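You operate a simulated robot arm through the tools that you are given. There is no shell and no other tool.

The job below is to be done with a simulated robot arm. You get a single attempt, and the scene is never put back.

## Task
Level the plate with the spirit level, then clamp the turntable.
Fine: level on its pad, bubble between the lines; the level goes back where it lay.

It is judged by the outcome, as a careful person would: the job done as asked, and still so three seconds after it is handed in. It fails if anything else is knocked over, pushed out of place, dropped, spilled or broken.

## Robot
A 7-joint arm with a three-finger gripper, fixed in place. Base frame: the origin is on the floor under the middle of its stand, x ahead of it, y to its left, z up; the work surface is at about z = 800. Readings come in mm, degrees, newtons and seconds.
It reaches about 1342 mm from its shoulder. Its first joint turns from -166.0 to 166.0 degrees. Payload 2.69 kg.
The tool frame sits at the grasp point between the pads (the TCP): z along the fingers, y along the line on which they close. The tips reach 30 mm beyond it. The gripper opens to 128 mm; its body begins 117 mm behind the TCP.
Orientation is that of the tool frame in the base frame, as [roll, pitch, yaw] about the fixed x, y, z axes, in that order (R = Rz(yaw) Ry(pitch) Rx(roll)). With the fingers straight down and closing along the base's y, the tool's x points along the base's -x, its y along +y and its z along -z.

## Interface
- The arm moves only by the tool jog_arm. Its argument "targets" is a list of rows, each a list of 7 numbers: the closure, from 0 (fully open) to 1 (shut), then the shift along the tool's x, y, z in units of 25 mm (1.0 is 25 mm), then the turn, a rotation vector about the tool's x, y, z in units of 4 degrees (1.0 is 4 degrees). In form: [[gripper, x, y, z, wx, wy, wz], ...]. A call has 1 to 20 rows; each row shifts and turns the commanded pose from where the row before left it, along the tool's axes as they then stand. A call with a number of a shift or a turn outside -1 to 1 is refused whole. Each row takes 0.2 s and may step no farther than 50 mm and 8.6 degrees from the row before; otherwise, or with a gripper value out of range, the whole call is refused. Where a pose cannot be reached the arm comes as near as it can. A force on the tool above 40 N (or 10 N above the force at the start of the call, whichever is more), or a blocked arm, ends the call early, and 0.2 s more pass. Each finger travels about 127 mm/s and halts on what it meets, pressing with about 28 N; the grip force reading is that of the motor and also rises with nothing between the fingers. The clock runs only during rows and for 0.2 s after the last one: add rows that do not move to give the fingers time. The reply holds the time, the measured pose of the TCP, the force on the tool along the base axes, the opening and the grip force, in the units named above and with some noise, with the torque about the TCP (base axes, N m) and any sound that the robot's microphone picked up.
- Cameras (640 x 400 px; columns grow to the right, rows downward): "scene" is fixed at [217.8, -644.8, 1389.4]; the picture's right is [0.86, -0.50, 0.00], its down [-0.22, -0.37, -0.90] and it looks along [0.46, 0.78, -0.43] (base axes); focal length 280 px, centre (320, 200). "wrist" rides on the gripper at [58, 54, -131] in the tool frame; the picture's right is [-0.68, 0.74, 0.00], its down [-0.62, -0.57, -0.55] and it looks along [-0.40, -0.37, 0.84] (tool axes); focal length 234 px, centre (320, 200). There is no depth. A picture from a camera that has moved, and an enlarged one, comes with that camera's place and axes in the base frame and with its lens. The place of the scene camera against the robot may be out by one fixed shift of up to 25 mm in any direction.
- grab_frame(camera): a new picture of that camera. The clock stands still meanwhile.
- move_column(by): moves the trunk up (or, below 0, down) by that many mm; the arm rides with it, the base frame stays. It gives what a move gives, with no picture.
- close_up(camera, box): a new picture of the part [left, top, right, bottom] of that camera's present view, enlarged. The clock stands still meanwhile.
- hand_in(): hands the job in; it is judged then, once.

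Places have to be worked out from the pictures, the camera data and where the tool is seen. Open the gripper and draw the arm clear of the work before you hand the job in, unless the task says otherwise.

The tools are called after "Request:" as name(argument=value, ...) on one line, values as JSON. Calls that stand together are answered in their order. jog_arm: Moves the arm, as the interface text tells. Its arguments: {"type":"object","properties":{"targets":{"type":"array"}},"required":["targets"]} The other tools are called the same way: move_column (by) moves the trunk up or down; grab_frame (camera) takes a picture; close_up (camera, box) takes an enlarged picture of a part of a camera's view; hand_in () hands the job in.

At the start:

```text
t: 0.0
eef_pos: [588.7, 123.3, 1219.6]
orientation: [-180.0, -0.1, 180.0]
wrist_force: [-0.7, 0.4, 0.0]
wrist_torque: [-0.03, 0.01, 0.02]
grip_width: 128.3
gripper_force: 0.1
trunk travel left (down, up): [-150.0, 200.0]
```

scene: 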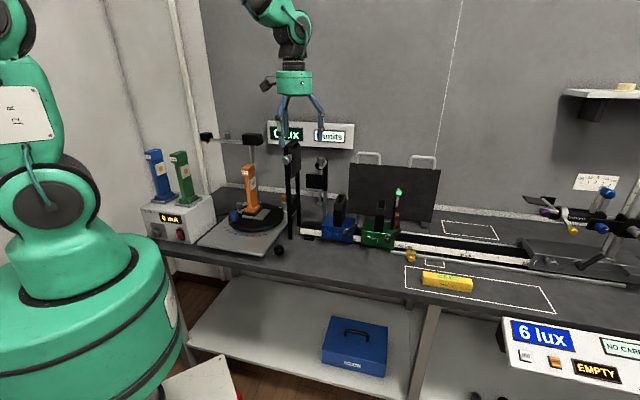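
wrist: 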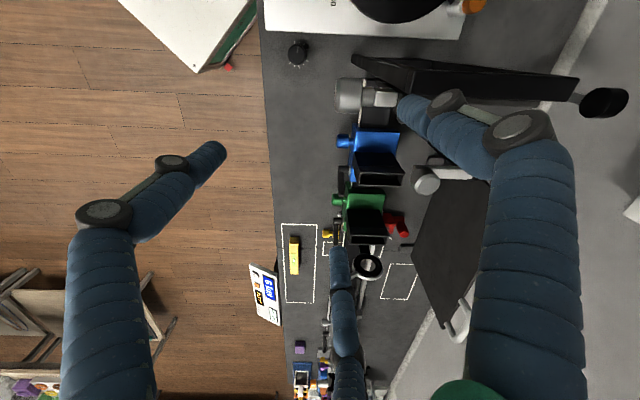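

The scene shows a bench with a turntable (orange post on dark disc on a plate), and a yellow spirit level in an outlined area. I'll look closer at each part before moving.

Request:
close_up(camera="scene", box=[180, 120, 340, 270])

Request:
close_up(camera="scene", box=[380, 220, 580, 330])

Request:
close_up(camera="wrist", box=[260, 0, 500, 150])

Request:
close_up(camera="scene", box=[300, 140, 460, 260])

Request:
close_up(camera="scene", box=[480, 160, 640, 400])

```text
2.67 times, centred on (260, 195) of scene
camera zoom: at [217.8, -644.8, 1389.4], right [0.86, -0.5, 0.0], down [-0.22, -0.37, -0.9], along [0.46, 0.78, -0.43], focal length 746 px, centre (480, 213)
```

zoom: 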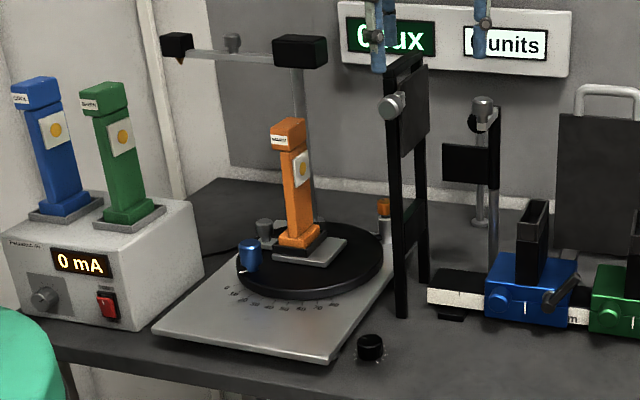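

```text
3.20 times, centred on (480, 275) of scene
camera zoom: at [217.8, -644.8, 1389.4], right [0.86, -0.5, 0.0], down [-0.22, -0.37, -0.9], along [0.46, 0.78, -0.43], focal length 896 px, centre (-192, -40)
```

zoom: 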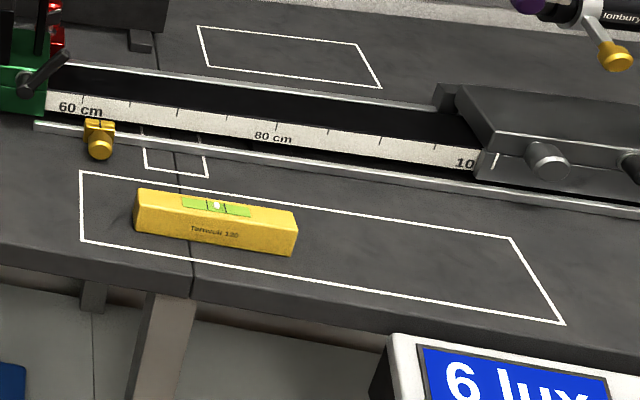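

```text
2.67 times, centred on (380, 75) of wrist
camera zoom: at [529.0, 176.8, 1350.3], right [0.68, 0.74, 0.0], down [0.62, -0.57, 0.55], along [0.4, -0.37, -0.84], focal length 624 px, centre (160, 533)
```

zoom: 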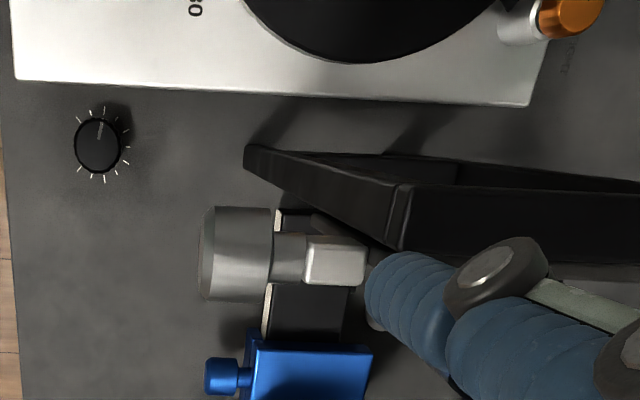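

```text
3.33 times, centred on (380, 200) of scene
camera zoom: at [217.8, -644.8, 1389.4], right [0.86, -0.5, 0.0], down [-0.22, -0.37, -0.9], along [0.46, 0.78, -0.43], focal length 933 px, centre (120, 200)
```

zoom: 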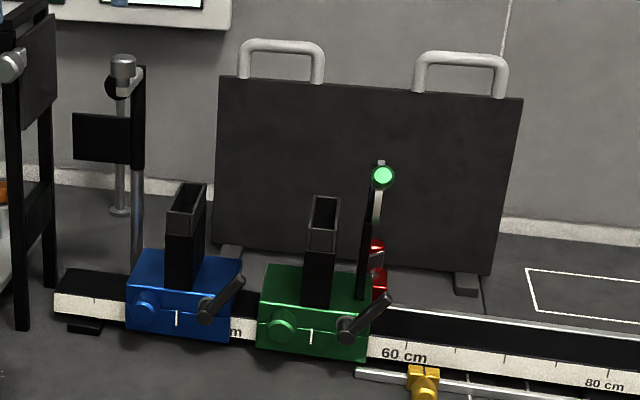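

```text
1.67 times, centred on (560, 280) of scene
camera zoom: at [217.8, -644.8, 1389.4], right [0.86, -0.5, 0.0], down [-0.22, -0.37, -0.9], along [0.46, 0.78, -0.43], focal length 466 px, centre (-80, 67)
```

zoom: 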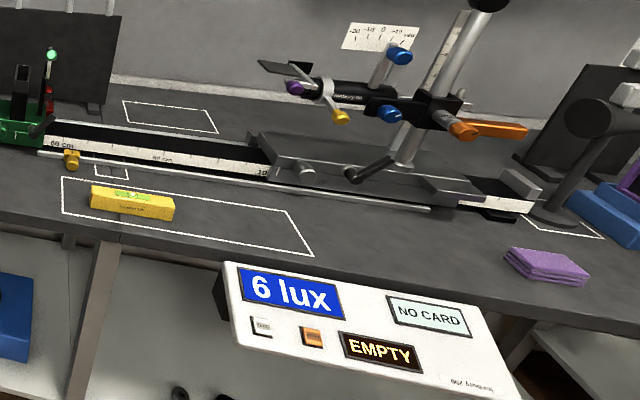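

The bench runs at about 45° to the base: the turntable plate is near (505, 353), the level near (872, -274). I'll move the gripper back and begin turning it so the wrist camera looks across the plate.

Request:
jog_arm(targets=[[0, 0.944, 0.384, 0, 0, 0, -1], [0, 0.944, 0.384, 0, 0, 0, 0], [0, 0.944, 0.384, 0, 0, 0, 0], [0, 0.944, 0.384, 0, 0, 0, 0], [0, 0.944, 0.384, 0, 0, 0, 0], [0, 0.944, 0.384, 0, 0, 0, 0], [0, 0.944, 0.384, 0, 0, 0, 0], [0, 0, 0, 0, 0, 0, -1], [0, 0, 0, 0, 0, 0, -1], [0, 0, 0, 0, 0, 0, -1], [0, 0, 0, 0, 0, 0, -1], [0, 0, 0, 0, 0, 0, -1], [0, 0, 0, 0, 0, 0, -1], [0, 0, 0, 0, 0, 0, -1], [0, 0, 0, 0, 0, 0, -1], [0, 0, 0, 0, 0, 0, -1], [0, 0, 0, 0, 0, 0, -1], [0, 0, 0, 0, 0, 0, -1], [0, 0, 0, 0, 0, 0, -1], [0, 0, 0, 0, 0, 0, -1]])

```text
t: 4.2
eef_pos: [417.7, 179.8, 1219.1]
orientation: [-179.9, 0.0, -124.0]
wrist_force: [0.3, 0.1, -0.8]
wrist_torque: [0.0, 0.01, 0.03]
grip_width: 128.1
gripper_force: 0.1
trunk travel left (down, up): [-150.0, 200.0]
```

The arm moved as planned with the yaw at -124°. I'll turn the rest of the way to about -90° and then look.

Request:
jog_arm(targets=[[0, 0, 0, 0, 0, 0, -1], [0, 0, 0, 0, 0, 0, -1], [0, 0, 0, 0, 0, 0, -1], [0, 0, 0, 0, 0, 0, -1], [0, 0, 0, 0, 0, 0, -1], [0, 0, 0, 0, 0, 0, -1], [0, 0, 0, 0, 0, 0, -1], [0, 0, 0, 0, 0, 0, -1]])

Request:
grab_frame(camera="wrist")

Request:
grab_frame(camera="scene")

```text
t: 6.0
eef_pos: [418.9, 179.3, 1220.1]
orientation: [-179.9, -0.1, -91.9]
wrist_force: [1.0, 0.0, -0.5]
wrist_torque: [0.02, 0.01, -0.01]
grip_width: 127.9
gripper_force: 0.2
trunk travel left (down, up): [-150.0, 200.0]
```

```text
taken
camera wrist: at [363.0, 123.7, 1350.2], right [-0.71, 0.7, 0.0], down [0.59, 0.6, 0.55], along [0.38, 0.39, -0.84], focal length 234 px, centre (320, 200)
```

wrist: 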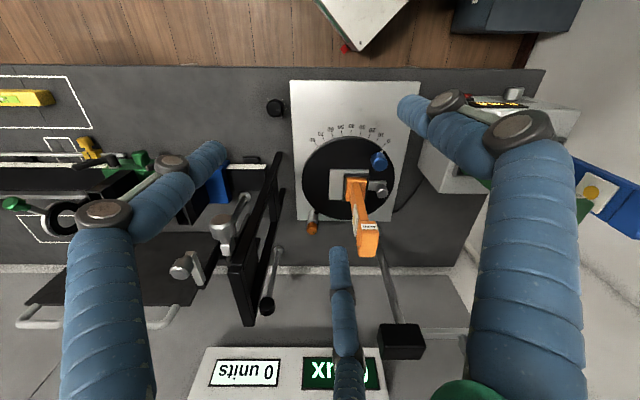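

```text
taken
```

scene: 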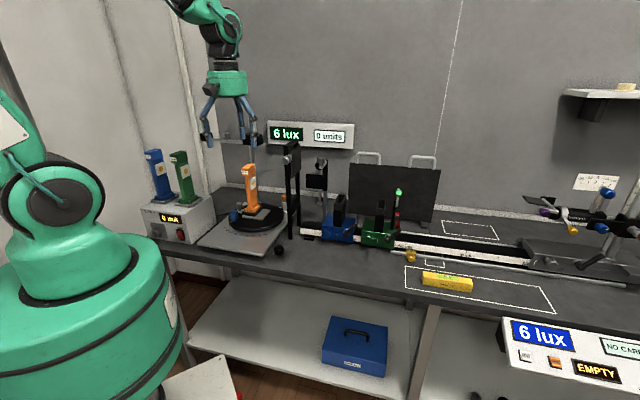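

Now the camera sees the plate from above. I'll enlarge the plate, knobs and surroundings.

Request:
close_up(camera="wrist", box=[260, 70, 430, 180])

Request:
close_up(camera="wrist", box=[290, 130, 420, 260])

Request:
close_up(camera="wrist", box=[0, 70, 200, 200])

```text
3.64 times, centred on (345, 125) of wrist
camera zoom: at [363.0, 123.7, 1350.2], right [-0.71, 0.7, 0.0], down [0.59, 0.6, 0.55], along [0.38, 0.39, -0.84], focal length 852 px, centre (229, 473)
```

zoom: 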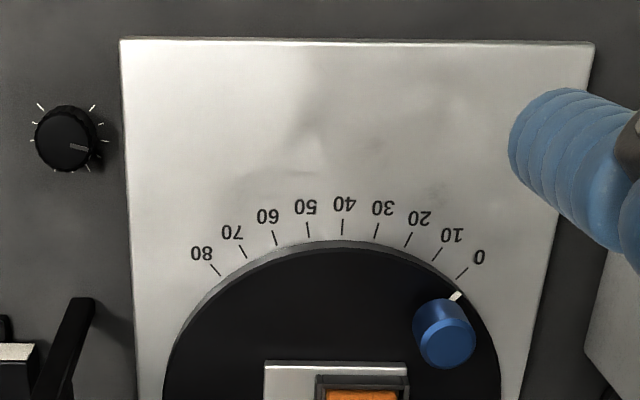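

```text
3.08 times, centred on (355, 195) of wrist
camera zoom: at [363.0, 123.7, 1350.2], right [-0.71, 0.7, 0.0], down [0.59, 0.6, 0.55], along [0.38, 0.39, -0.84], focal length 720 px, centre (212, 215)
```

zoom: 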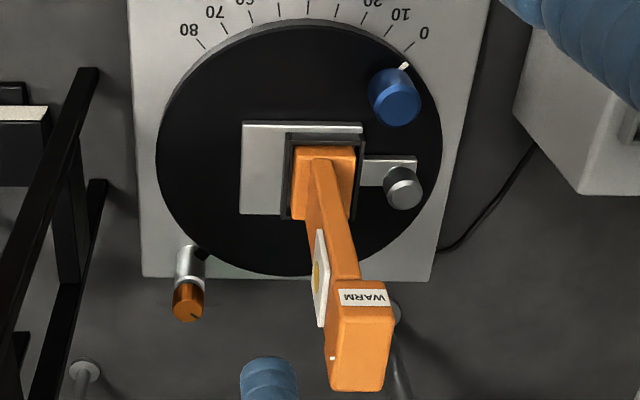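

```text
3.08 times, centred on (100, 135) of wrist
camera zoom: at [363.0, 123.7, 1350.2], right [-0.71, 0.7, 0.0], down [0.59, 0.6, 0.55], along [0.38, 0.39, -0.84], focal length 720 px, centre (997, 400)
```

zoom: 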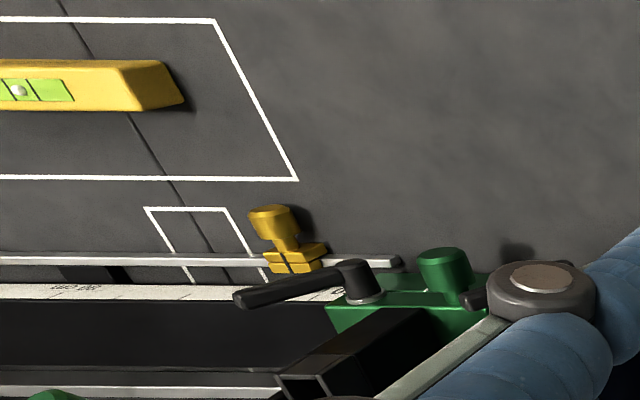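

I need to know the rest of the fixtures: which item is the levelling screw, the pad and the turntable clamp. I'll enlarge the right end of the bench and the plate edges in the scene camera.

Request:
close_up(camera="scene", box=[510, 160, 640, 280])

Request:
close_up(camera="scene", box=[220, 150, 320, 260])

Request:
close_up(camera="scene", box=[410, 255, 490, 305])

Request:
close_up(camera="scene", box=[560, 60, 640, 200])

```text
3.33 times, centred on (575, 220) of scene
camera zoom: at [217.8, -644.8, 1389.4], right [0.86, -0.5, 0.0], down [-0.22, -0.37, -0.9], along [0.46, 0.78, -0.43], focal length 933 px, centre (-530, 133)
```

zoom: 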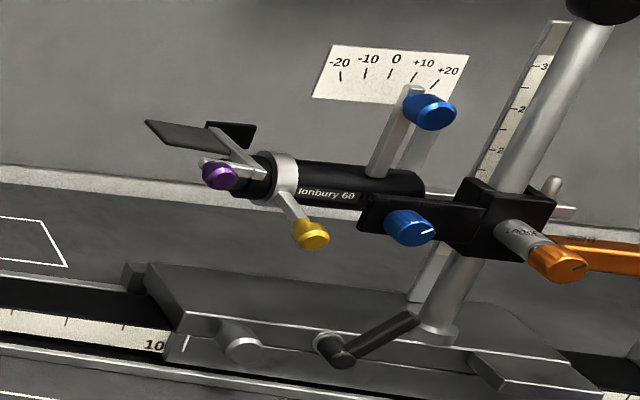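

```text
3.64 times, centred on (270, 205) of scene
camera zoom: at [217.8, -644.8, 1389.4], right [0.86, -0.5, 0.0], down [-0.22, -0.37, -0.9], along [0.46, 0.78, -0.43], focal length 1018 px, centre (502, 182)
```

zoom: 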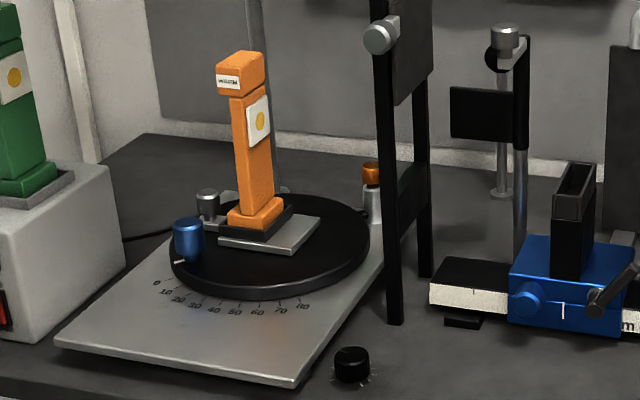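

```text
8.00 times, centred on (450, 280) of scene
camera zoom: at [217.8, -644.8, 1389.4], right [0.86, -0.5, 0.0], down [-0.22, -0.37, -0.9], along [0.46, 0.78, -0.43], focal length 2239 px, centre (-720, -440)
```

zoom: 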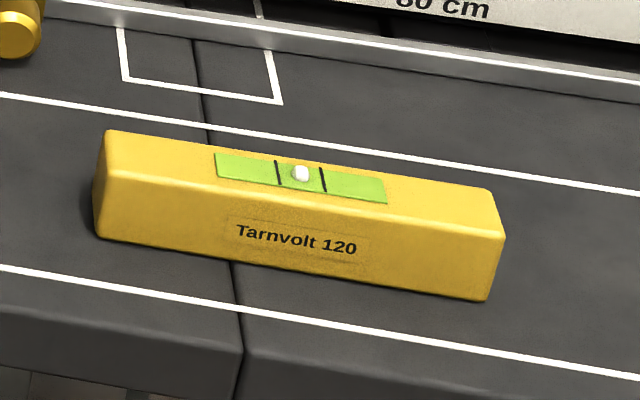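

```text
2.86 times, centred on (600, 130) of scene
camera zoom: at [217.8, -644.8, 1389.4], right [0.86, -0.5, 0.0], down [-0.22, -0.37, -0.9], along [0.46, 0.78, -0.43], focal length 800 px, centre (-480, 400)
```

zoom: 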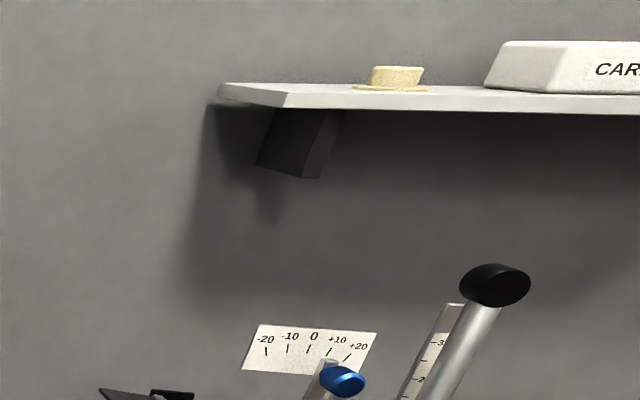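

The enlarged pictures are genuinely sharper, so I'll zoom much more on the key details: orange knob, black knob, plate front, and lamp holder.

Request:
close_up(camera="wrist", box=[295, 195, 345, 245])

Request:
close_up(camera="wrist", box=[260, 90, 300, 125])

Request:
close_up(camera="wrist", box=[325, 150, 405, 210])

Request:
close_up(camera="wrist", box=[285, 75, 405, 145])

Request:
close_up(camera="scene", box=[225, 180, 305, 240])

Request:
close_up(camera="scene", box=[560, 200, 620, 250])

```text
8.00 times, centred on (320, 220) of wrist
camera zoom: at [363.0, 123.7, 1350.2], right [-0.71, 0.7, 0.0], down [0.59, 0.6, 0.55], along [0.38, 0.39, -0.84], focal length 1873 px, centre (320, 40)
```

zoom: 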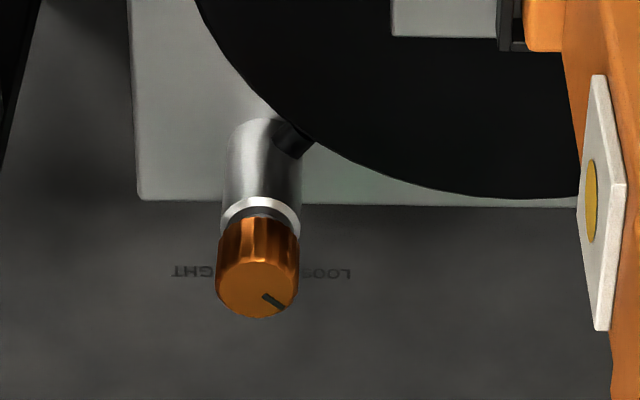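

```text
11.43 times, centred on (280, 108) of wrist
camera zoom: at [363.0, 123.7, 1350.2], right [-0.71, 0.7, 0.0], down [0.59, 0.6, 0.55], along [0.38, 0.39, -0.84], focal length 2676 px, centre (777, 1257)
```

zoom: 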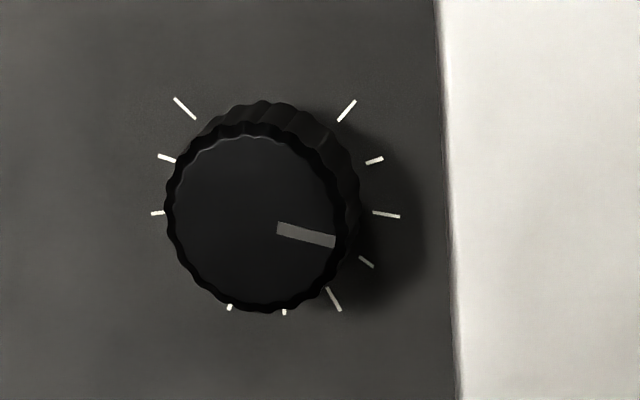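

```text
6.67 times, centred on (365, 180) of wrist
camera zoom: at [363.0, 123.7, 1350.2], right [-0.71, 0.7, 0.0], down [0.59, 0.6, 0.55], along [0.38, 0.39, -0.84], focal length 1561 px, centre (20, 333)
```

zoom: 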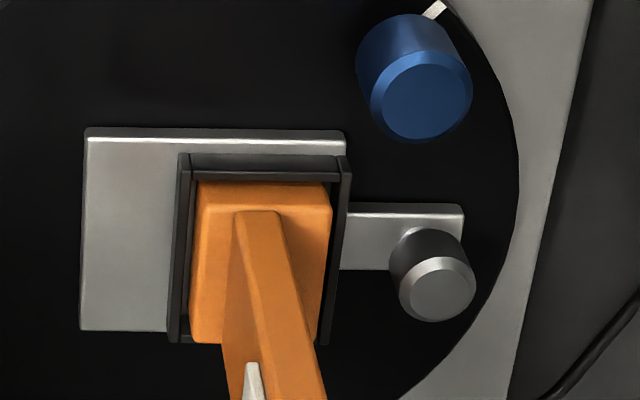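

```text
5.33 times, centred on (345, 110) of wrist
camera zoom: at [363.0, 123.7, 1350.2], right [-0.71, 0.7, 0.0], down [0.59, 0.6, 0.55], along [0.38, 0.39, -0.84], focal length 1249 px, centre (187, 680)
```

zoom: 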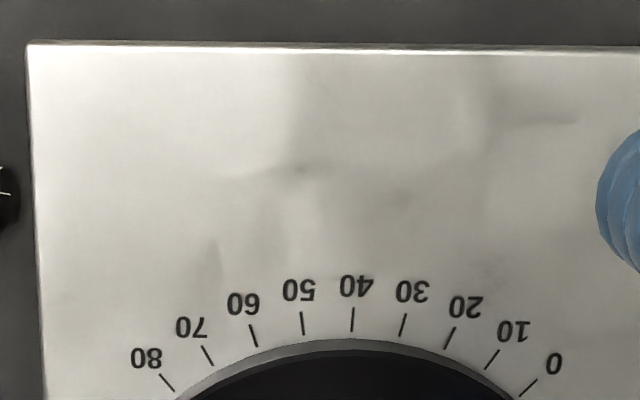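

```text
6.67 times, centred on (265, 210) of scene
camera zoom: at [217.8, -644.8, 1389.4], right [0.86, -0.5, 0.0], down [-0.22, -0.37, -0.9], along [0.46, 0.78, -0.43], focal length 1866 px, centre (687, 133)
```

zoom: 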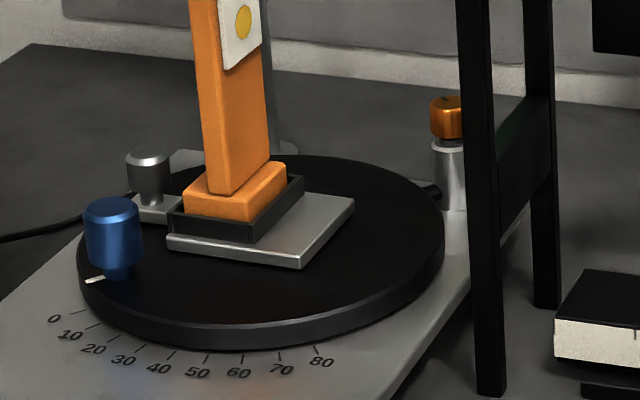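

```text
8.00 times, centred on (590, 225) of scene
camera zoom: at [217.8, -644.8, 1389.4], right [0.86, -0.5, 0.0], down [-0.22, -0.37, -0.9], along [0.46, 0.78, -0.43], focal length 2239 px, centre (-1840, 0)
```

zoom: 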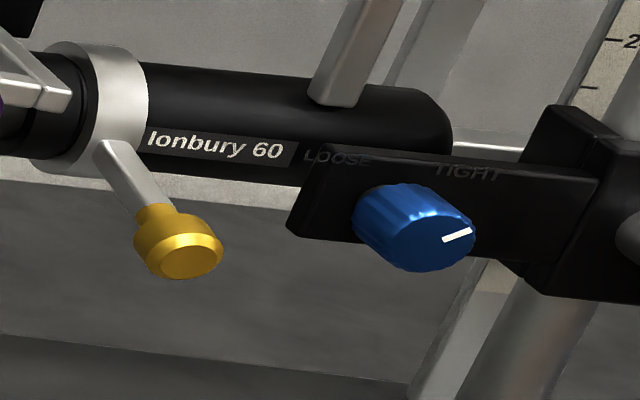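

The orange knob at the back right of the plate has LOOSE/TIGHT labels, so it's the turntable clamp. Now I need to find the levelling adjustment and the pad, so I'll zoom on the grey plate and grey knob on the disc.

Request:
close_up(camera="scene", box=[232, 192, 280, 222])

Request:
close_up(camera="wrist", box=[325, 160, 355, 200])

Request:
close_up(camera="wrist", box=[360, 145, 400, 205])

Request:
close_up(camera="wrist", box=[200, 140, 300, 320])

Request:
close_up(camera="wrist", box=[300, 0, 560, 110])

```text
13.33 times, centred on (256, 207) of scene
camera zoom: at [217.8, -644.8, 1389.4], right [0.86, -0.5, 0.0], down [-0.22, -0.37, -0.9], along [0.46, 0.78, -0.43], focal length 3731 px, centre (1173, 107)
```

zoom: 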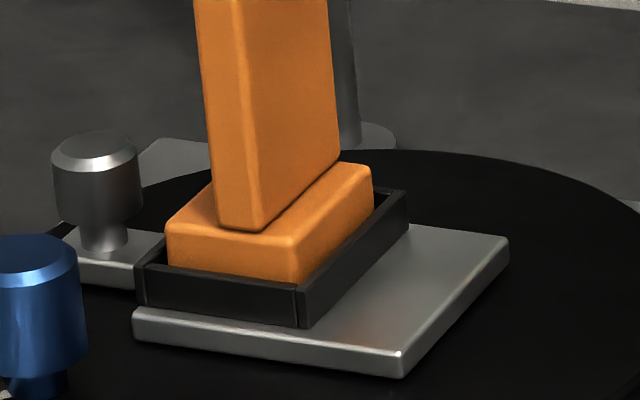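

```text
10.00 times, centred on (340, 180) of wrist
camera zoom: at [363.0, 123.7, 1350.2], right [-0.71, 0.7, 0.0], down [0.59, 0.6, 0.55], along [0.38, 0.39, -0.84], focal length 2342 px, centre (120, 400)
```

zoom: 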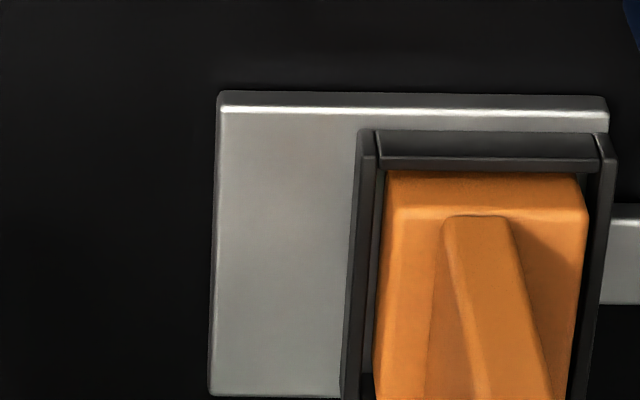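

```text
6.67 times, centred on (380, 175) of wrist
camera zoom: at [363.0, 123.7, 1350.2], right [-0.71, 0.7, 0.0], down [0.59, 0.6, 0.55], along [0.38, 0.39, -0.84], focal length 1561 px, centre (-80, 367)
```

zoom: 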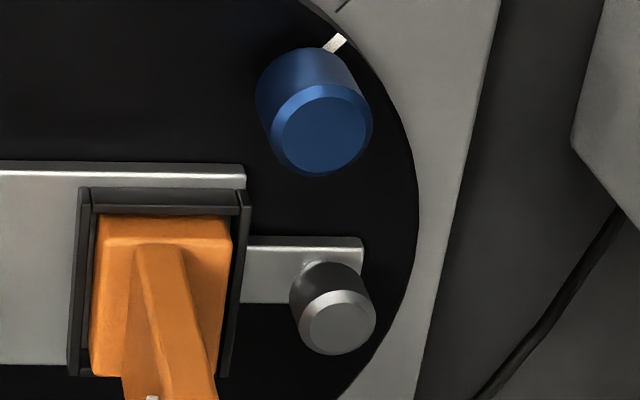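

```text
2.22 times, centred on (250, 230) of wrist
camera zoom: at [363.0, 123.7, 1350.2], right [-0.71, 0.7, 0.0], down [0.59, 0.6, 0.55], along [0.38, 0.39, -0.84], focal length 520 px, centre (476, 133)
```

zoom: 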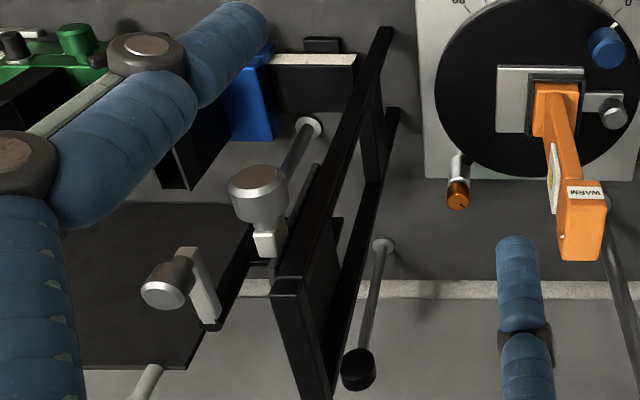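

```text
2.46 times, centred on (430, 55) of wrist
camera zoom: at [363.0, 123.7, 1350.2], right [-0.71, 0.7, 0.0], down [0.59, 0.6, 0.55], along [0.38, 0.39, -0.84], focal length 576 px, centre (49, 557)
```

zoom: 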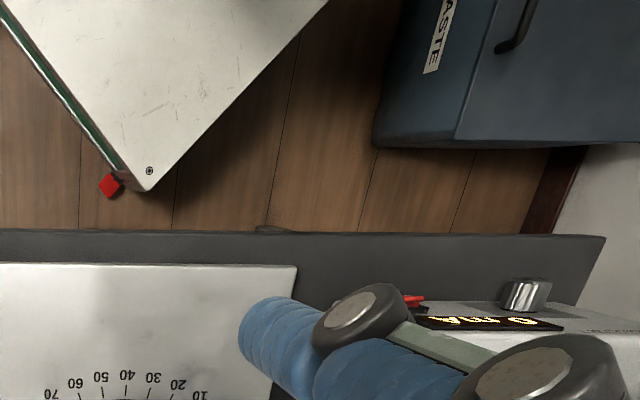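

The grey knob on the tab of the small grey plate (under the lamp socket) looks like the levelling screw; the bare strip of that plate to the right of the lamp looks like the pad. I'll look at the level itself closely.

Request:
close_up(camera="wrist", box=[0, 80, 64, 120])

Request:
close_up(camera="scene", box=[232, 196, 256, 220])

Request:
close_up(camera="scene", box=[414, 262, 482, 300])

```text
10.00 times, centred on (32, 100) of wrist
camera zoom: at [363.0, 123.7, 1350.2], right [-0.71, 0.7, 0.0], down [0.59, 0.6, 0.55], along [0.38, 0.39, -0.84], focal length 2342 px, centre (3200, 1200)
```

zoom: 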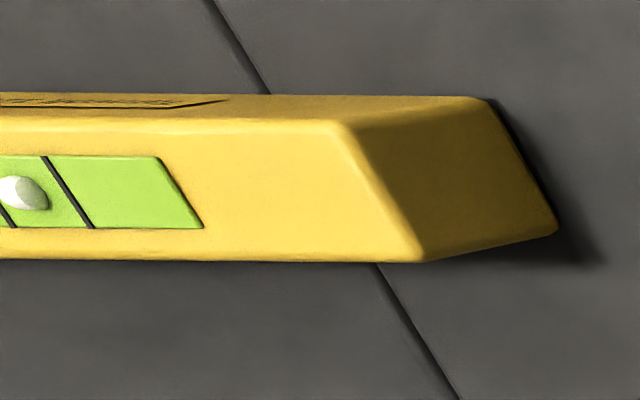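

```text
16.00 times, centred on (244, 208) of scene
camera zoom: at [217.8, -644.8, 1389.4], right [0.86, -0.5, 0.0], down [-0.22, -0.37, -0.9], along [0.46, 0.78, -0.43], focal length 4478 px, centre (1536, 72)
```

zoom: 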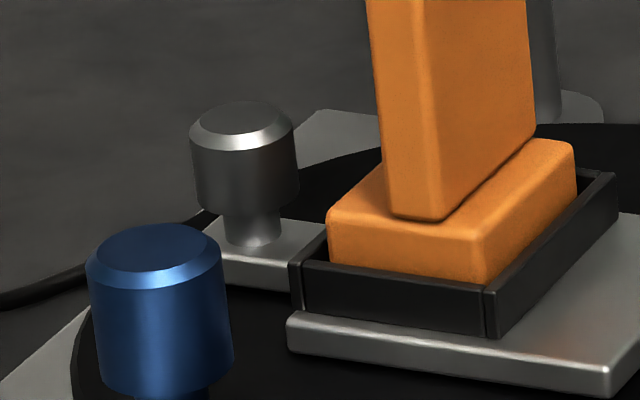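

```text
9.41 times, centred on (448, 281) of scene
camera zoom: at [217.8, -644.8, 1389.4], right [0.86, -0.5, 0.0], down [-0.22, -0.37, -0.9], along [0.46, 0.78, -0.43], focal length 2634 px, centre (-885, -562)
```

zoom: 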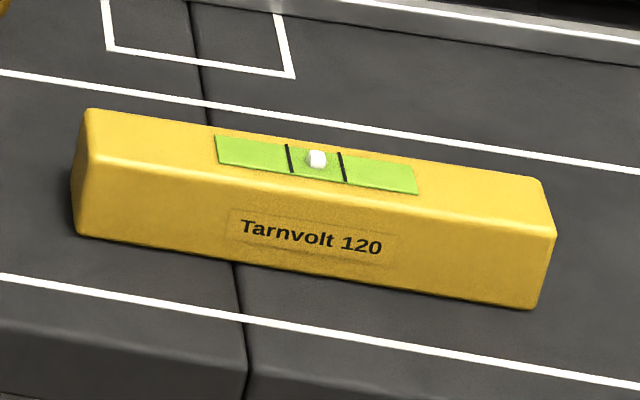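

The level measures roughly 130×25×31 mm, lying along the bench near (880, -266). I'll travel along the bench front towards it at safe height, closing the gripper on the way so I can see the finger geometry.

Request:
jog_arm(targets=[[0, 0, 0, -1, 0, 0, 0], [0, 0.928, -1.0, -0.04, 0, 0, 0], [0, 0.928, -1.0, -0.04, 0, 0, 0], [0, 0.928, -1.0, -0.04, 0, 0, 0], [0, 0.928, -1.0, -0.04, 0, 0, 0], [0, 0.928, -1.0, -0.04, 0, 0, 0], [0, 0.928, -1.0, -0.04, 0, 0, 0], [0.5, 0.928, -1.0, -0.04, 0, 0, 0], [0.8, 0.928, -1.0, -0.04, 0, 0, 0], [0.8, 0.928, -1.0, -0.04, 0, 0, 0], [0.8, 0.928, -1.0, -0.04, 0, 0, 0], [0.8, 0.928, -1.0, -0.04, 0, 0, 0], [0.8, 0.928, -1.0, -0.04, 0, 0, 0], [0.8, 0.928, -1.0, -0.04, 0, 0, 0], [0.8, 0.928, -1.0, -0.04, 0, 0, 0], [0.8, 0.928, -1.0, -0.04, 0, 0, 0], [0.8, 0, 0, 0, 0, 0, 0]])

Request:
grab_frame(camera="wrist")

```text
t: 9.6
eef_pos: [781.0, -181.8, 1259.0]
orientation: [-179.9, 0.0, -92.1]
wrist_force: [0.3, -0.2, -1.1]
wrist_torque: [0.03, 0.07, 0.01]
grip_width: 25.6
gripper_force: 0.0
trunk travel left (down, up): [-150.0, 200.0]
```

```text
taken
camera wrist: at [725.4, -237.7, 1390.0], right [-0.71, 0.7, 0.0], down [0.59, 0.6, 0.55], along [0.38, 0.39, -0.84], focal length 234 px, centre (320, 200)
```

wrist: 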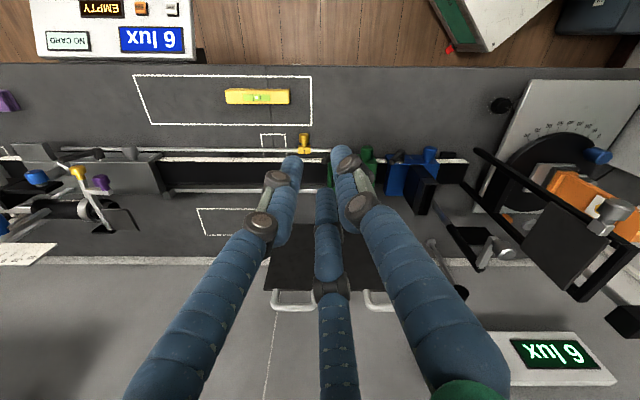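

The fingers appear to converge radially. I'll zoom on the fingertips to confirm, and on the level now that it's in view.

Request:
close_up(camera="wrist", box=[260, 120, 380, 220])

Request:
close_up(camera="wrist", box=[215, 75, 300, 120])

Request:
close_up(camera="wrist", box=[480, 80, 640, 230])

Request:
close_up(camera="scene", box=[400, 140, 480, 240])

```text
4.00 times, centred on (320, 170) of wrist
camera zoom: at [725.4, -237.7, 1390.0], right [-0.71, 0.7, 0.0], down [0.59, 0.6, 0.55], along [0.38, 0.39, -0.84], focal length 937 px, centre (320, 320)
```

zoom: 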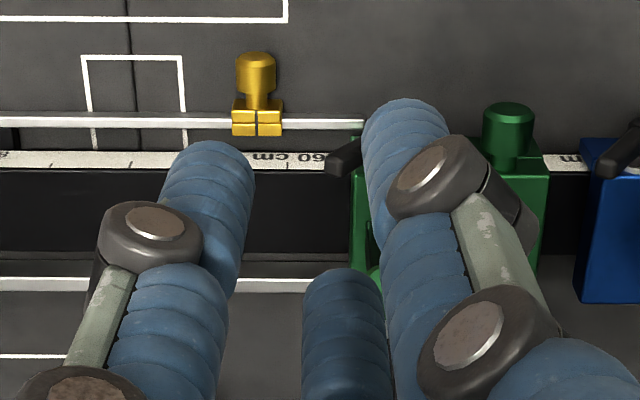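

```text
7.53 times, centred on (258, 98) of wrist
camera zoom: at [725.4, -237.7, 1390.0], right [-0.71, 0.7, 0.0], down [0.59, 0.6, 0.55], along [0.38, 0.39, -0.84], focal length 1763 px, centre (791, 972)
```

zoom: 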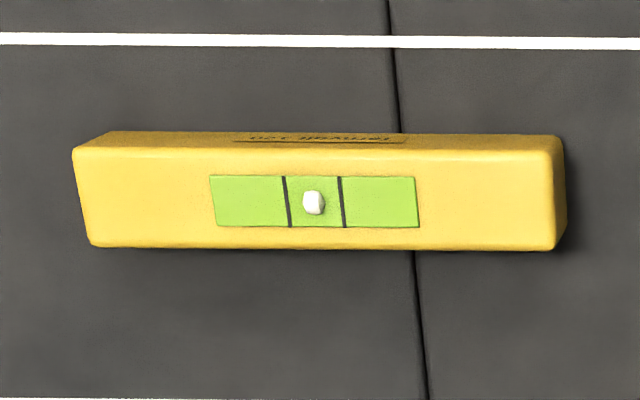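

```text
2.67 times, centred on (560, 155) of wrist
camera zoom: at [725.4, -237.7, 1390.0], right [-0.71, 0.7, 0.0], down [0.59, 0.6, 0.55], along [0.38, 0.39, -0.84], focal length 624 px, centre (-320, 320)
```

zoom: 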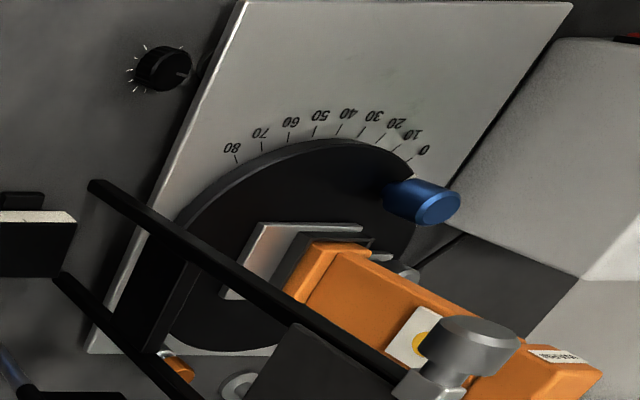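

```text
4.00 times, centred on (440, 190) of scene
camera zoom: at [217.8, -644.8, 1389.4], right [0.86, -0.5, 0.0], down [-0.22, -0.37, -0.9], along [0.46, 0.78, -0.43], focal length 1119 px, centre (-160, 240)
```

zoom: 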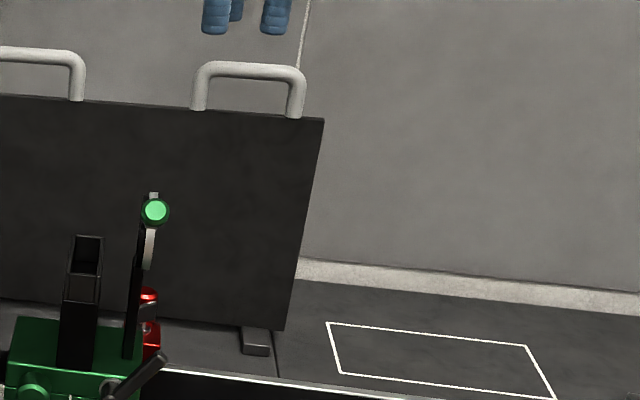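

The fingers close radially like a chuck. Before grasping, I want to know which plate is tilted, so I'll zoom on the silver base plate edges and lamp/plate from the scene camera.

Request:
close_up(camera="scene", box=[195, 225, 245, 255])

Request:
close_up(camera="scene", box=[250, 230, 300, 260])

Request:
close_up(camera="scene", box=[236, 155, 286, 217])

Request:
close_up(camera="scene", box=[270, 185, 306, 215])

```text
12.80 times, centred on (220, 240) of scene
camera zoom: at [217.8, -644.8, 1389.4], right [0.86, -0.5, 0.0], down [-0.22, -0.37, -0.9], along [0.46, 0.78, -0.43], focal length 3582 px, centre (1600, -312)
```

zoom: 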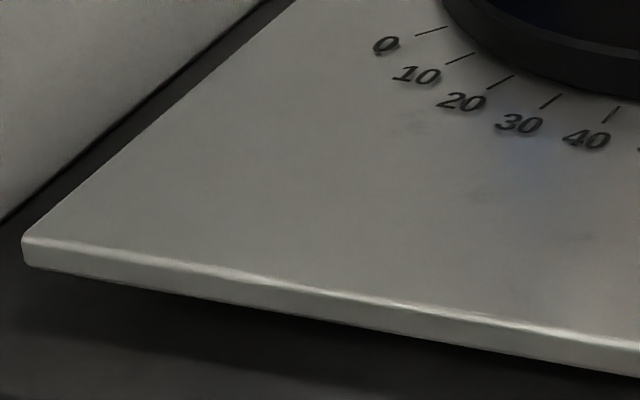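

```text
12.80 times, centred on (275, 245) of scene
camera zoom: at [217.8, -644.8, 1389.4], right [0.86, -0.5, 0.0], down [-0.22, -0.37, -0.9], along [0.46, 0.78, -0.43], focal length 3582 px, centre (896, -376)
```

zoom: 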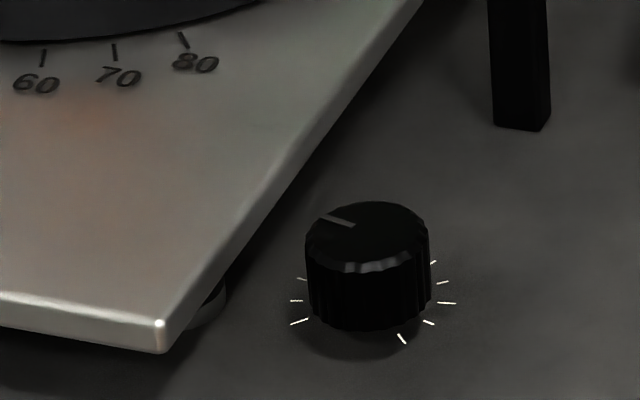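

```text
6.45 times, centred on (261, 186) of scene
camera zoom: at [217.8, -644.8, 1389.4], right [0.86, -0.5, 0.0], down [-0.22, -0.37, -0.9], along [0.46, 0.78, -0.43], focal length 1806 px, centre (701, 290)
```

zoom: 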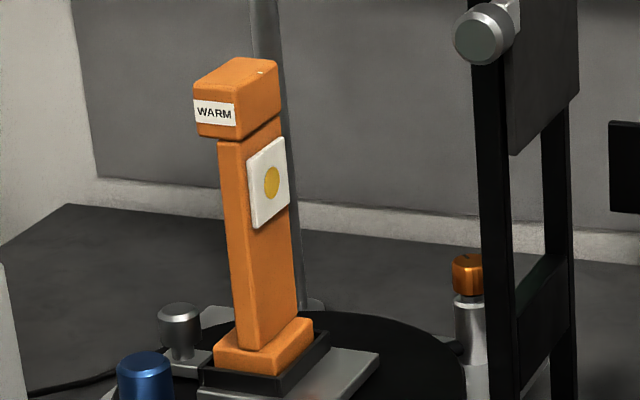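

```text
13.33 times, centred on (288, 200) of scene
camera zoom: at [217.8, -644.8, 1389.4], right [0.86, -0.5, 0.0], down [-0.22, -0.37, -0.9], along [0.46, 0.78, -0.43], focal length 3731 px, centre (747, 200)
```

zoom: 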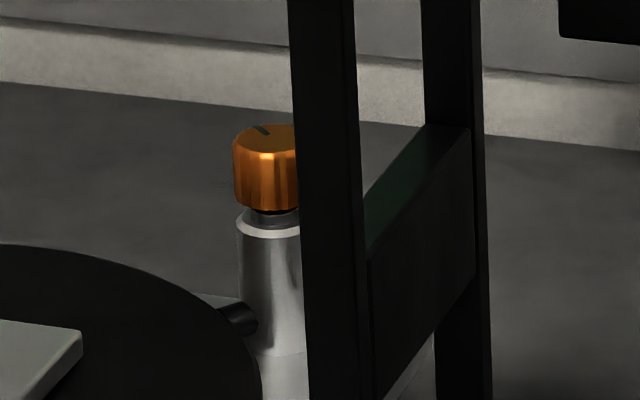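

The silver base plate stands on feet — there's one under its right edge right beside the black knob, and the plate's left side seems higher. The black knob is likely the levelling screw. Let me look harder for a marked pad on the silver plate.

Request:
close_up(camera="scene", box=[200, 218, 285, 258])

Request:
close_up(camera="wrist", box=[495, 75, 640, 160])

Request:
close_up(camera="scene", box=[262, 236, 296, 258])

```text
7.53 times, centred on (242, 238) of scene
camera zoom: at [217.8, -644.8, 1389.4], right [0.86, -0.5, 0.0], down [-0.22, -0.37, -0.9], along [0.46, 0.78, -0.43], focal length 2107 px, centre (904, -86)
```

zoom: 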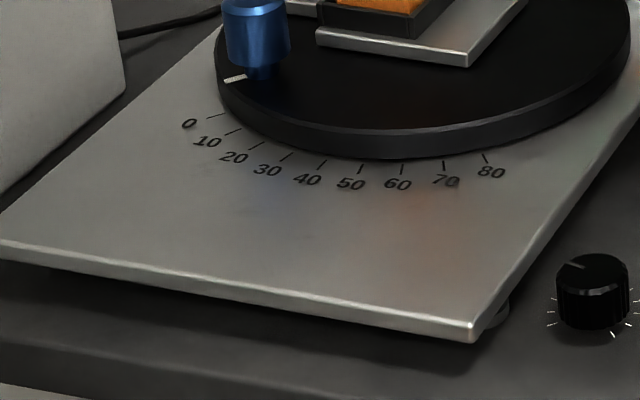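

```text
4.41 times, centred on (568, 118) of wrist
camera zoom: at [725.4, -237.7, 1390.0], right [-0.71, 0.7, 0.0], down [0.59, 0.6, 0.55], along [0.38, 0.39, -0.84], focal length 1034 px, centre (-772, 564)
```

zoom: 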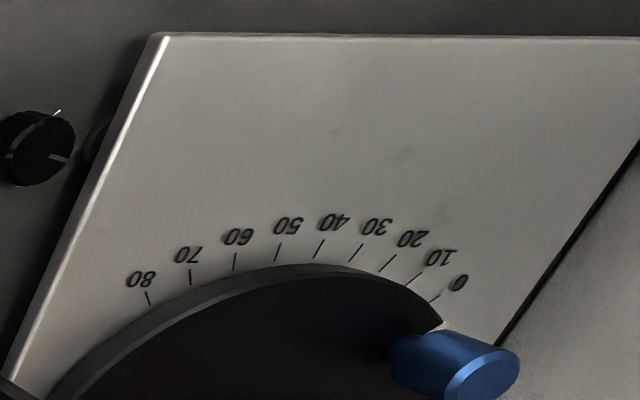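

```text
16.00 times, centred on (279, 247) of scene
camera zoom: at [217.8, -644.8, 1389.4], right [0.86, -0.5, 0.0], down [-0.22, -0.37, -0.9], along [0.46, 0.78, -0.43], focal length 4478 px, centre (976, -552)
```

zoom: 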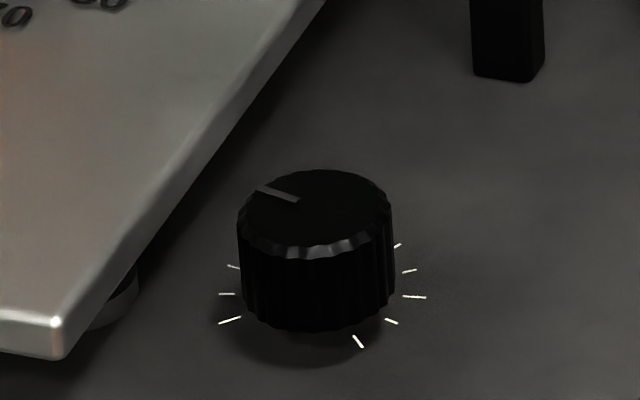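

Evidence (lamp leaning ~1° right, base plate's right edge lower, foot beside the black knob) points to the silver base plate being tilted sideways, with the black knob as its adjuster and the plate's clear front strip for the level. I'll go above the level and turn the hand so it will close across the level's width.

Request:
jog_arm(targets=[[0.25, 0.714, -0.85, 0.4, 0, 0, 0], [0.25, 0.714, -0.85, 0.4, 0, 0, 0], [0.25, 0.714, -0.85, 0.4, 0, 0, 0], [0.25, 0.714, -0.85, 0.4, 0, 0, 0], [0.25, 0.714, -0.85, 0.4, 0, 0, 0], [0.25, 0, 0, 0, 0, 0, 1], [0.25, 0, 0, 0, 0, 0, 1], [0.25, 0, 0, 0, 0, 0, 1], [0.25, 0, 0, 0, 0, 0, 1], [0.25, 0, 0, 0, 0, 0, 1], [0.25, 0, 0, 0, 0, 0, 1], [0.25, 0, 0, 0, 0, 0, 1], [0.25, 0, 0, 0, 0, 0, 1], [0.25, 0, 0, 0, 0, 0, 1], [0.25, 0, 0, 0, 0, 0, 1], [0.25, 0, 0, 0, 0, 0, 1], [0.25, 0, 0, 0, 0, 0, 1], [0.25, 0, 0, 0, 0, 0, 1], [0.25, 0, 0, 0, 0, 0, 1], [0.25, 0, 0, 0, 0, 0, 1]])

Request:
jog_arm(targets=[[0.25, 0, 0, 0.5, 0, 0, 1], [0.25, 0, 0, 0.5, 0, 0, 1], [0.25, 0, 0, 0.5, 0, 0, 1], [0.25, 0, 0, 0.5, 0, 0, 1], [0.25, 0, 0, 0.5, 0, 0, 1], [0.25, 0, 0, 0.5, 0, 0, 1], [0.25, 0, 0, 0.5, 0, 0, 1], [0.25, 0, 0, 0.5, 0, 0, 1], [0.25, 0, 0, 0.5, 0, 0, 1], [0.25, 0, 0, 0.5, 0, 0, 1], [0.25, 0, 0, 0.5, 0, 0, 1], [0.25, 0, 0, 0.5, 0, 0, 1], [0.25, 0, 0, 0.5, 0, 0, 1], [0.25, 0, 0, 0.5, 0, 0, 1], [0.25, 0, 0, 0.5, 0, 0, 1], [0.25, 0, 0, 0.5, 0, 0, 1], [0.25, 0, 0, 0.5, 0, 0, 1], [0.25, 0, 0, 0.5, 0, 0, 1], [0.25, 0, 0, 0, 0, 0, 0.2], [0.25, 0, 0, 0, 0, 0, 0]])

Request:
grab_frame(camera="wrist")

```text
t: 13.8
eef_pos: [884.8, -274.8, 1209.4]
orientation: [180.0, 0.0, -152.1]
wrist_force: [-0.7, 0.3, -0.4]
wrist_torque: [0.01, 0.03, 0.0]
grip_width: 96.1
gripper_force: 0.0
trunk travel left (down, up): [-150.0, 200.0]
```

```text
t: 18.0
eef_pos: [884.2, -273.8, 984.8]
orientation: [-180.0, 0.0, 135.3]
wrist_force: [0.6, -0.8, -0.3]
wrist_torque: [-0.02, -0.01, -0.01]
grip_width: 96.0
gripper_force: 0.1
trunk travel left (down, up): [-150.0, 200.0]
```

```text
taken
camera wrist: at [880.5, -193.9, 1115.3], right [1.0, 0.05, 0.0], down [0.04, -0.84, 0.55], along [0.03, -0.55, -0.84], focal length 234 px, centre (320, 200)
```

wrist: 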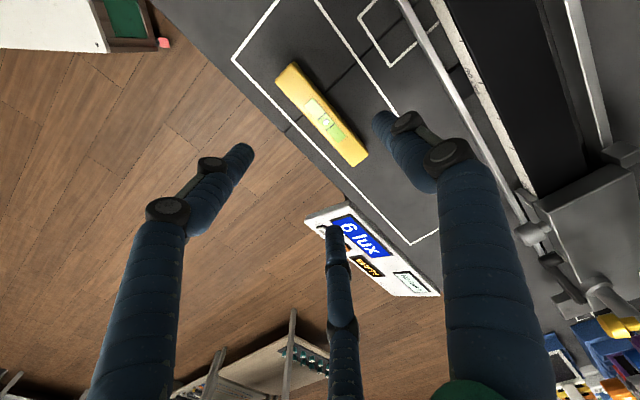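

The hand is above the level with the right orientation. I'll enlarge the level to get its corners precisely.

Request:
close_up(camera="wrist", box=[260, 50, 380, 175])

Request:
close_up(camera="scene", box=[405, 235, 500, 305])

```text
3.20 times, centred on (320, 112) of wrist
camera zoom: at [880.5, -193.9, 1115.3], right [1.0, 0.05, 0.0], down [0.04, -0.84, 0.55], along [0.03, -0.55, -0.84], focal length 749 px, centre (320, 480)
```

zoom: 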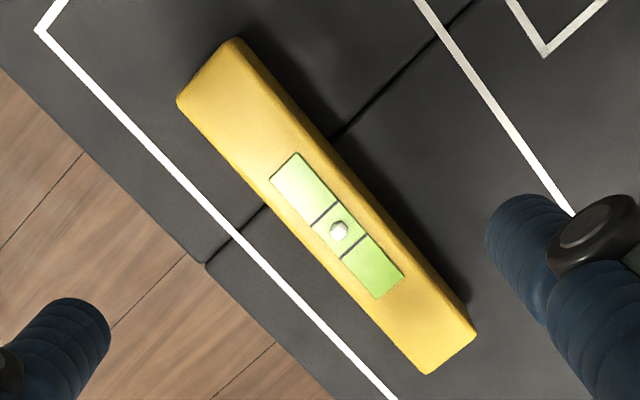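

```text
5.71 times, centred on (452, 270) of scene
camera zoom: at [217.8, -644.8, 1389.4], right [0.86, -0.5, 0.0], down [-0.22, -0.37, -0.9], along [0.46, 0.78, -0.43], focal length 1599 px, centre (-437, -200)
```

zoom: 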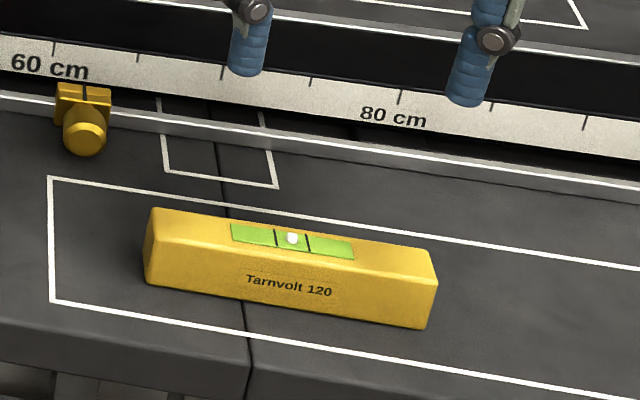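

The level's centre comes out at about (891, -268), which is ~9 mm toward finger A from the TCP – near the offset a three-jaw grip wants. I'll descend so the tips are ~8 mm above the bench and look again.

Request:
jog_arm(targets=[[0.25, 0, 0, 0.98, 0, 0, 0], [0.25, 0, 0, 0.98, 0, 0, 0], [0.25, 0, 0, 0.98, 0, 0, 0], [0.25, 0, 0, 0.98, 0, 0, 0], [0.25, 0, 0, 0.98, 0, 0, 0], [0.25, 0, 0, 0.5, 0, 0, 0], [0.25, 0, 0, 0.48, 0, 0, 0], [0.25, 0, 0, 0, 0, 0, 0]])

Request:
grab_frame(camera="wrist")

Request:
close_up(camera="scene", box=[405, 215, 500, 305])

```text
t: 19.8
eef_pos: [884.3, -274.7, 837.9]
orientation: [-180.0, 0.0, 135.2]
wrist_force: [0.1, 0.4, -0.3]
wrist_torque: [-0.02, 0.03, -0.02]
grip_width: 96.0
gripper_force: 0.1
trunk travel left (down, up): [-150.0, 200.0]
```

```text
taken
camera wrist: at [881.3, -193.7, 968.3], right [1.0, 0.05, 0.0], down [0.04, -0.84, 0.55], along [0.03, -0.55, -0.84], focal length 234 px, centre (320, 200)
```

wrist: 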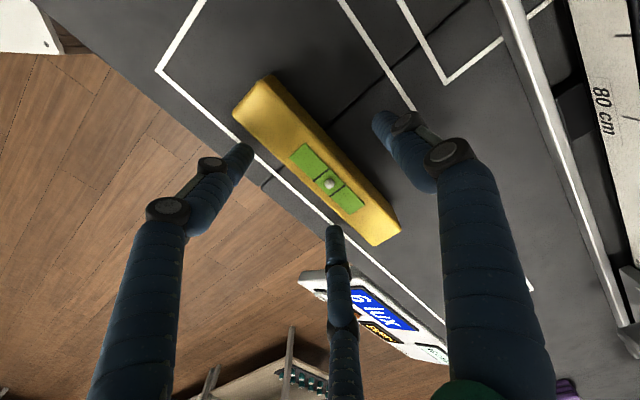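

```text
4.44 times, centred on (452, 260) of scene
camera zoom: at [217.8, -644.8, 1389.4], right [0.86, -0.5, 0.0], down [-0.22, -0.37, -0.9], along [0.46, 0.78, -0.43], focal length 1244 px, centre (-269, -67)
```

zoom: 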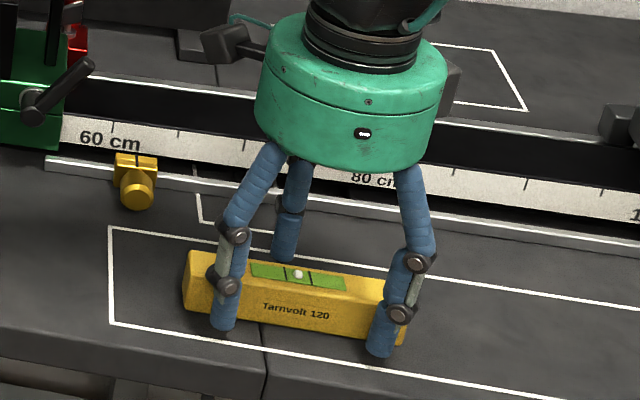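

The hand straddles the level correctly. I'll close on it.

Request:
jog_arm(targets=[[0.5, 0, 0, 0, 0, 0, 0], [0.6, 0, 0, 0, 0, 0, 0], [0.7, 0, 0, 0, 0, 0, 0], [0.8, 0, 0, 0, 0, 0, 0], [0.9, 0, 0, 0, 0, 0, 0], [1.0, 0, 0, 0, 0, 0, 0], [1.0, 0, 0, 0, 0, 0, 0], [1.0, 0, 0, 0, 0, 0, 0]])

Request:
grab_frame(camera="wrist")

Request:
close_up(camera="scene", box=[405, 215, 500, 305])

```text
t: 21.6
eef_pos: [885.2, -274.1, 837.4]
orientation: [179.9, 0.0, 135.1]
wrist_force: [0.4, 0.3, 0.3]
wrist_torque: [0.03, -0.01, 0.0]
grip_width: 41.0
gripper_force: 28.1
trunk travel left (down, up): [-150.0, 200.0]
```

```text
taken
camera wrist: at [881.2, -193.7, 968.5], right [1.0, 0.05, 0.0], down [0.04, -0.84, 0.55], along [0.03, -0.55, -0.84], focal length 234 px, centre (320, 200)
```

wrist: 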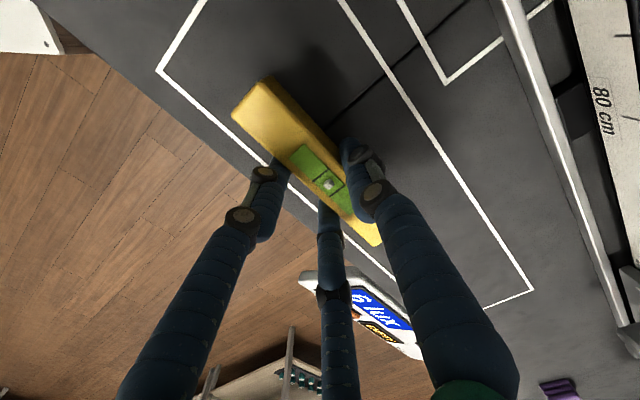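

```text
4.44 times, centred on (452, 260) of scene
camera zoom: at [217.8, -644.8, 1389.4], right [0.86, -0.5, 0.0], down [-0.22, -0.37, -0.9], along [0.46, 0.78, -0.43], focal length 1244 px, centre (-269, -67)
```

zoom: 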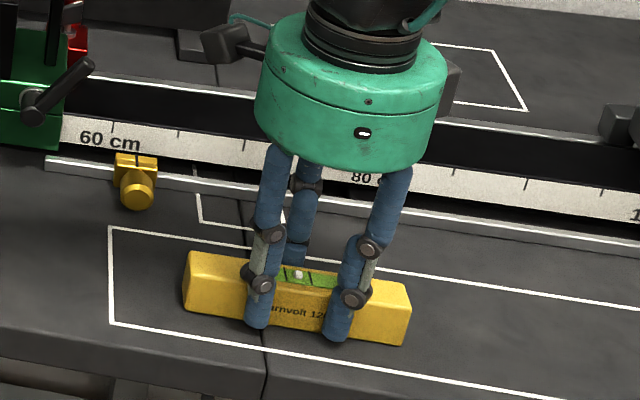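

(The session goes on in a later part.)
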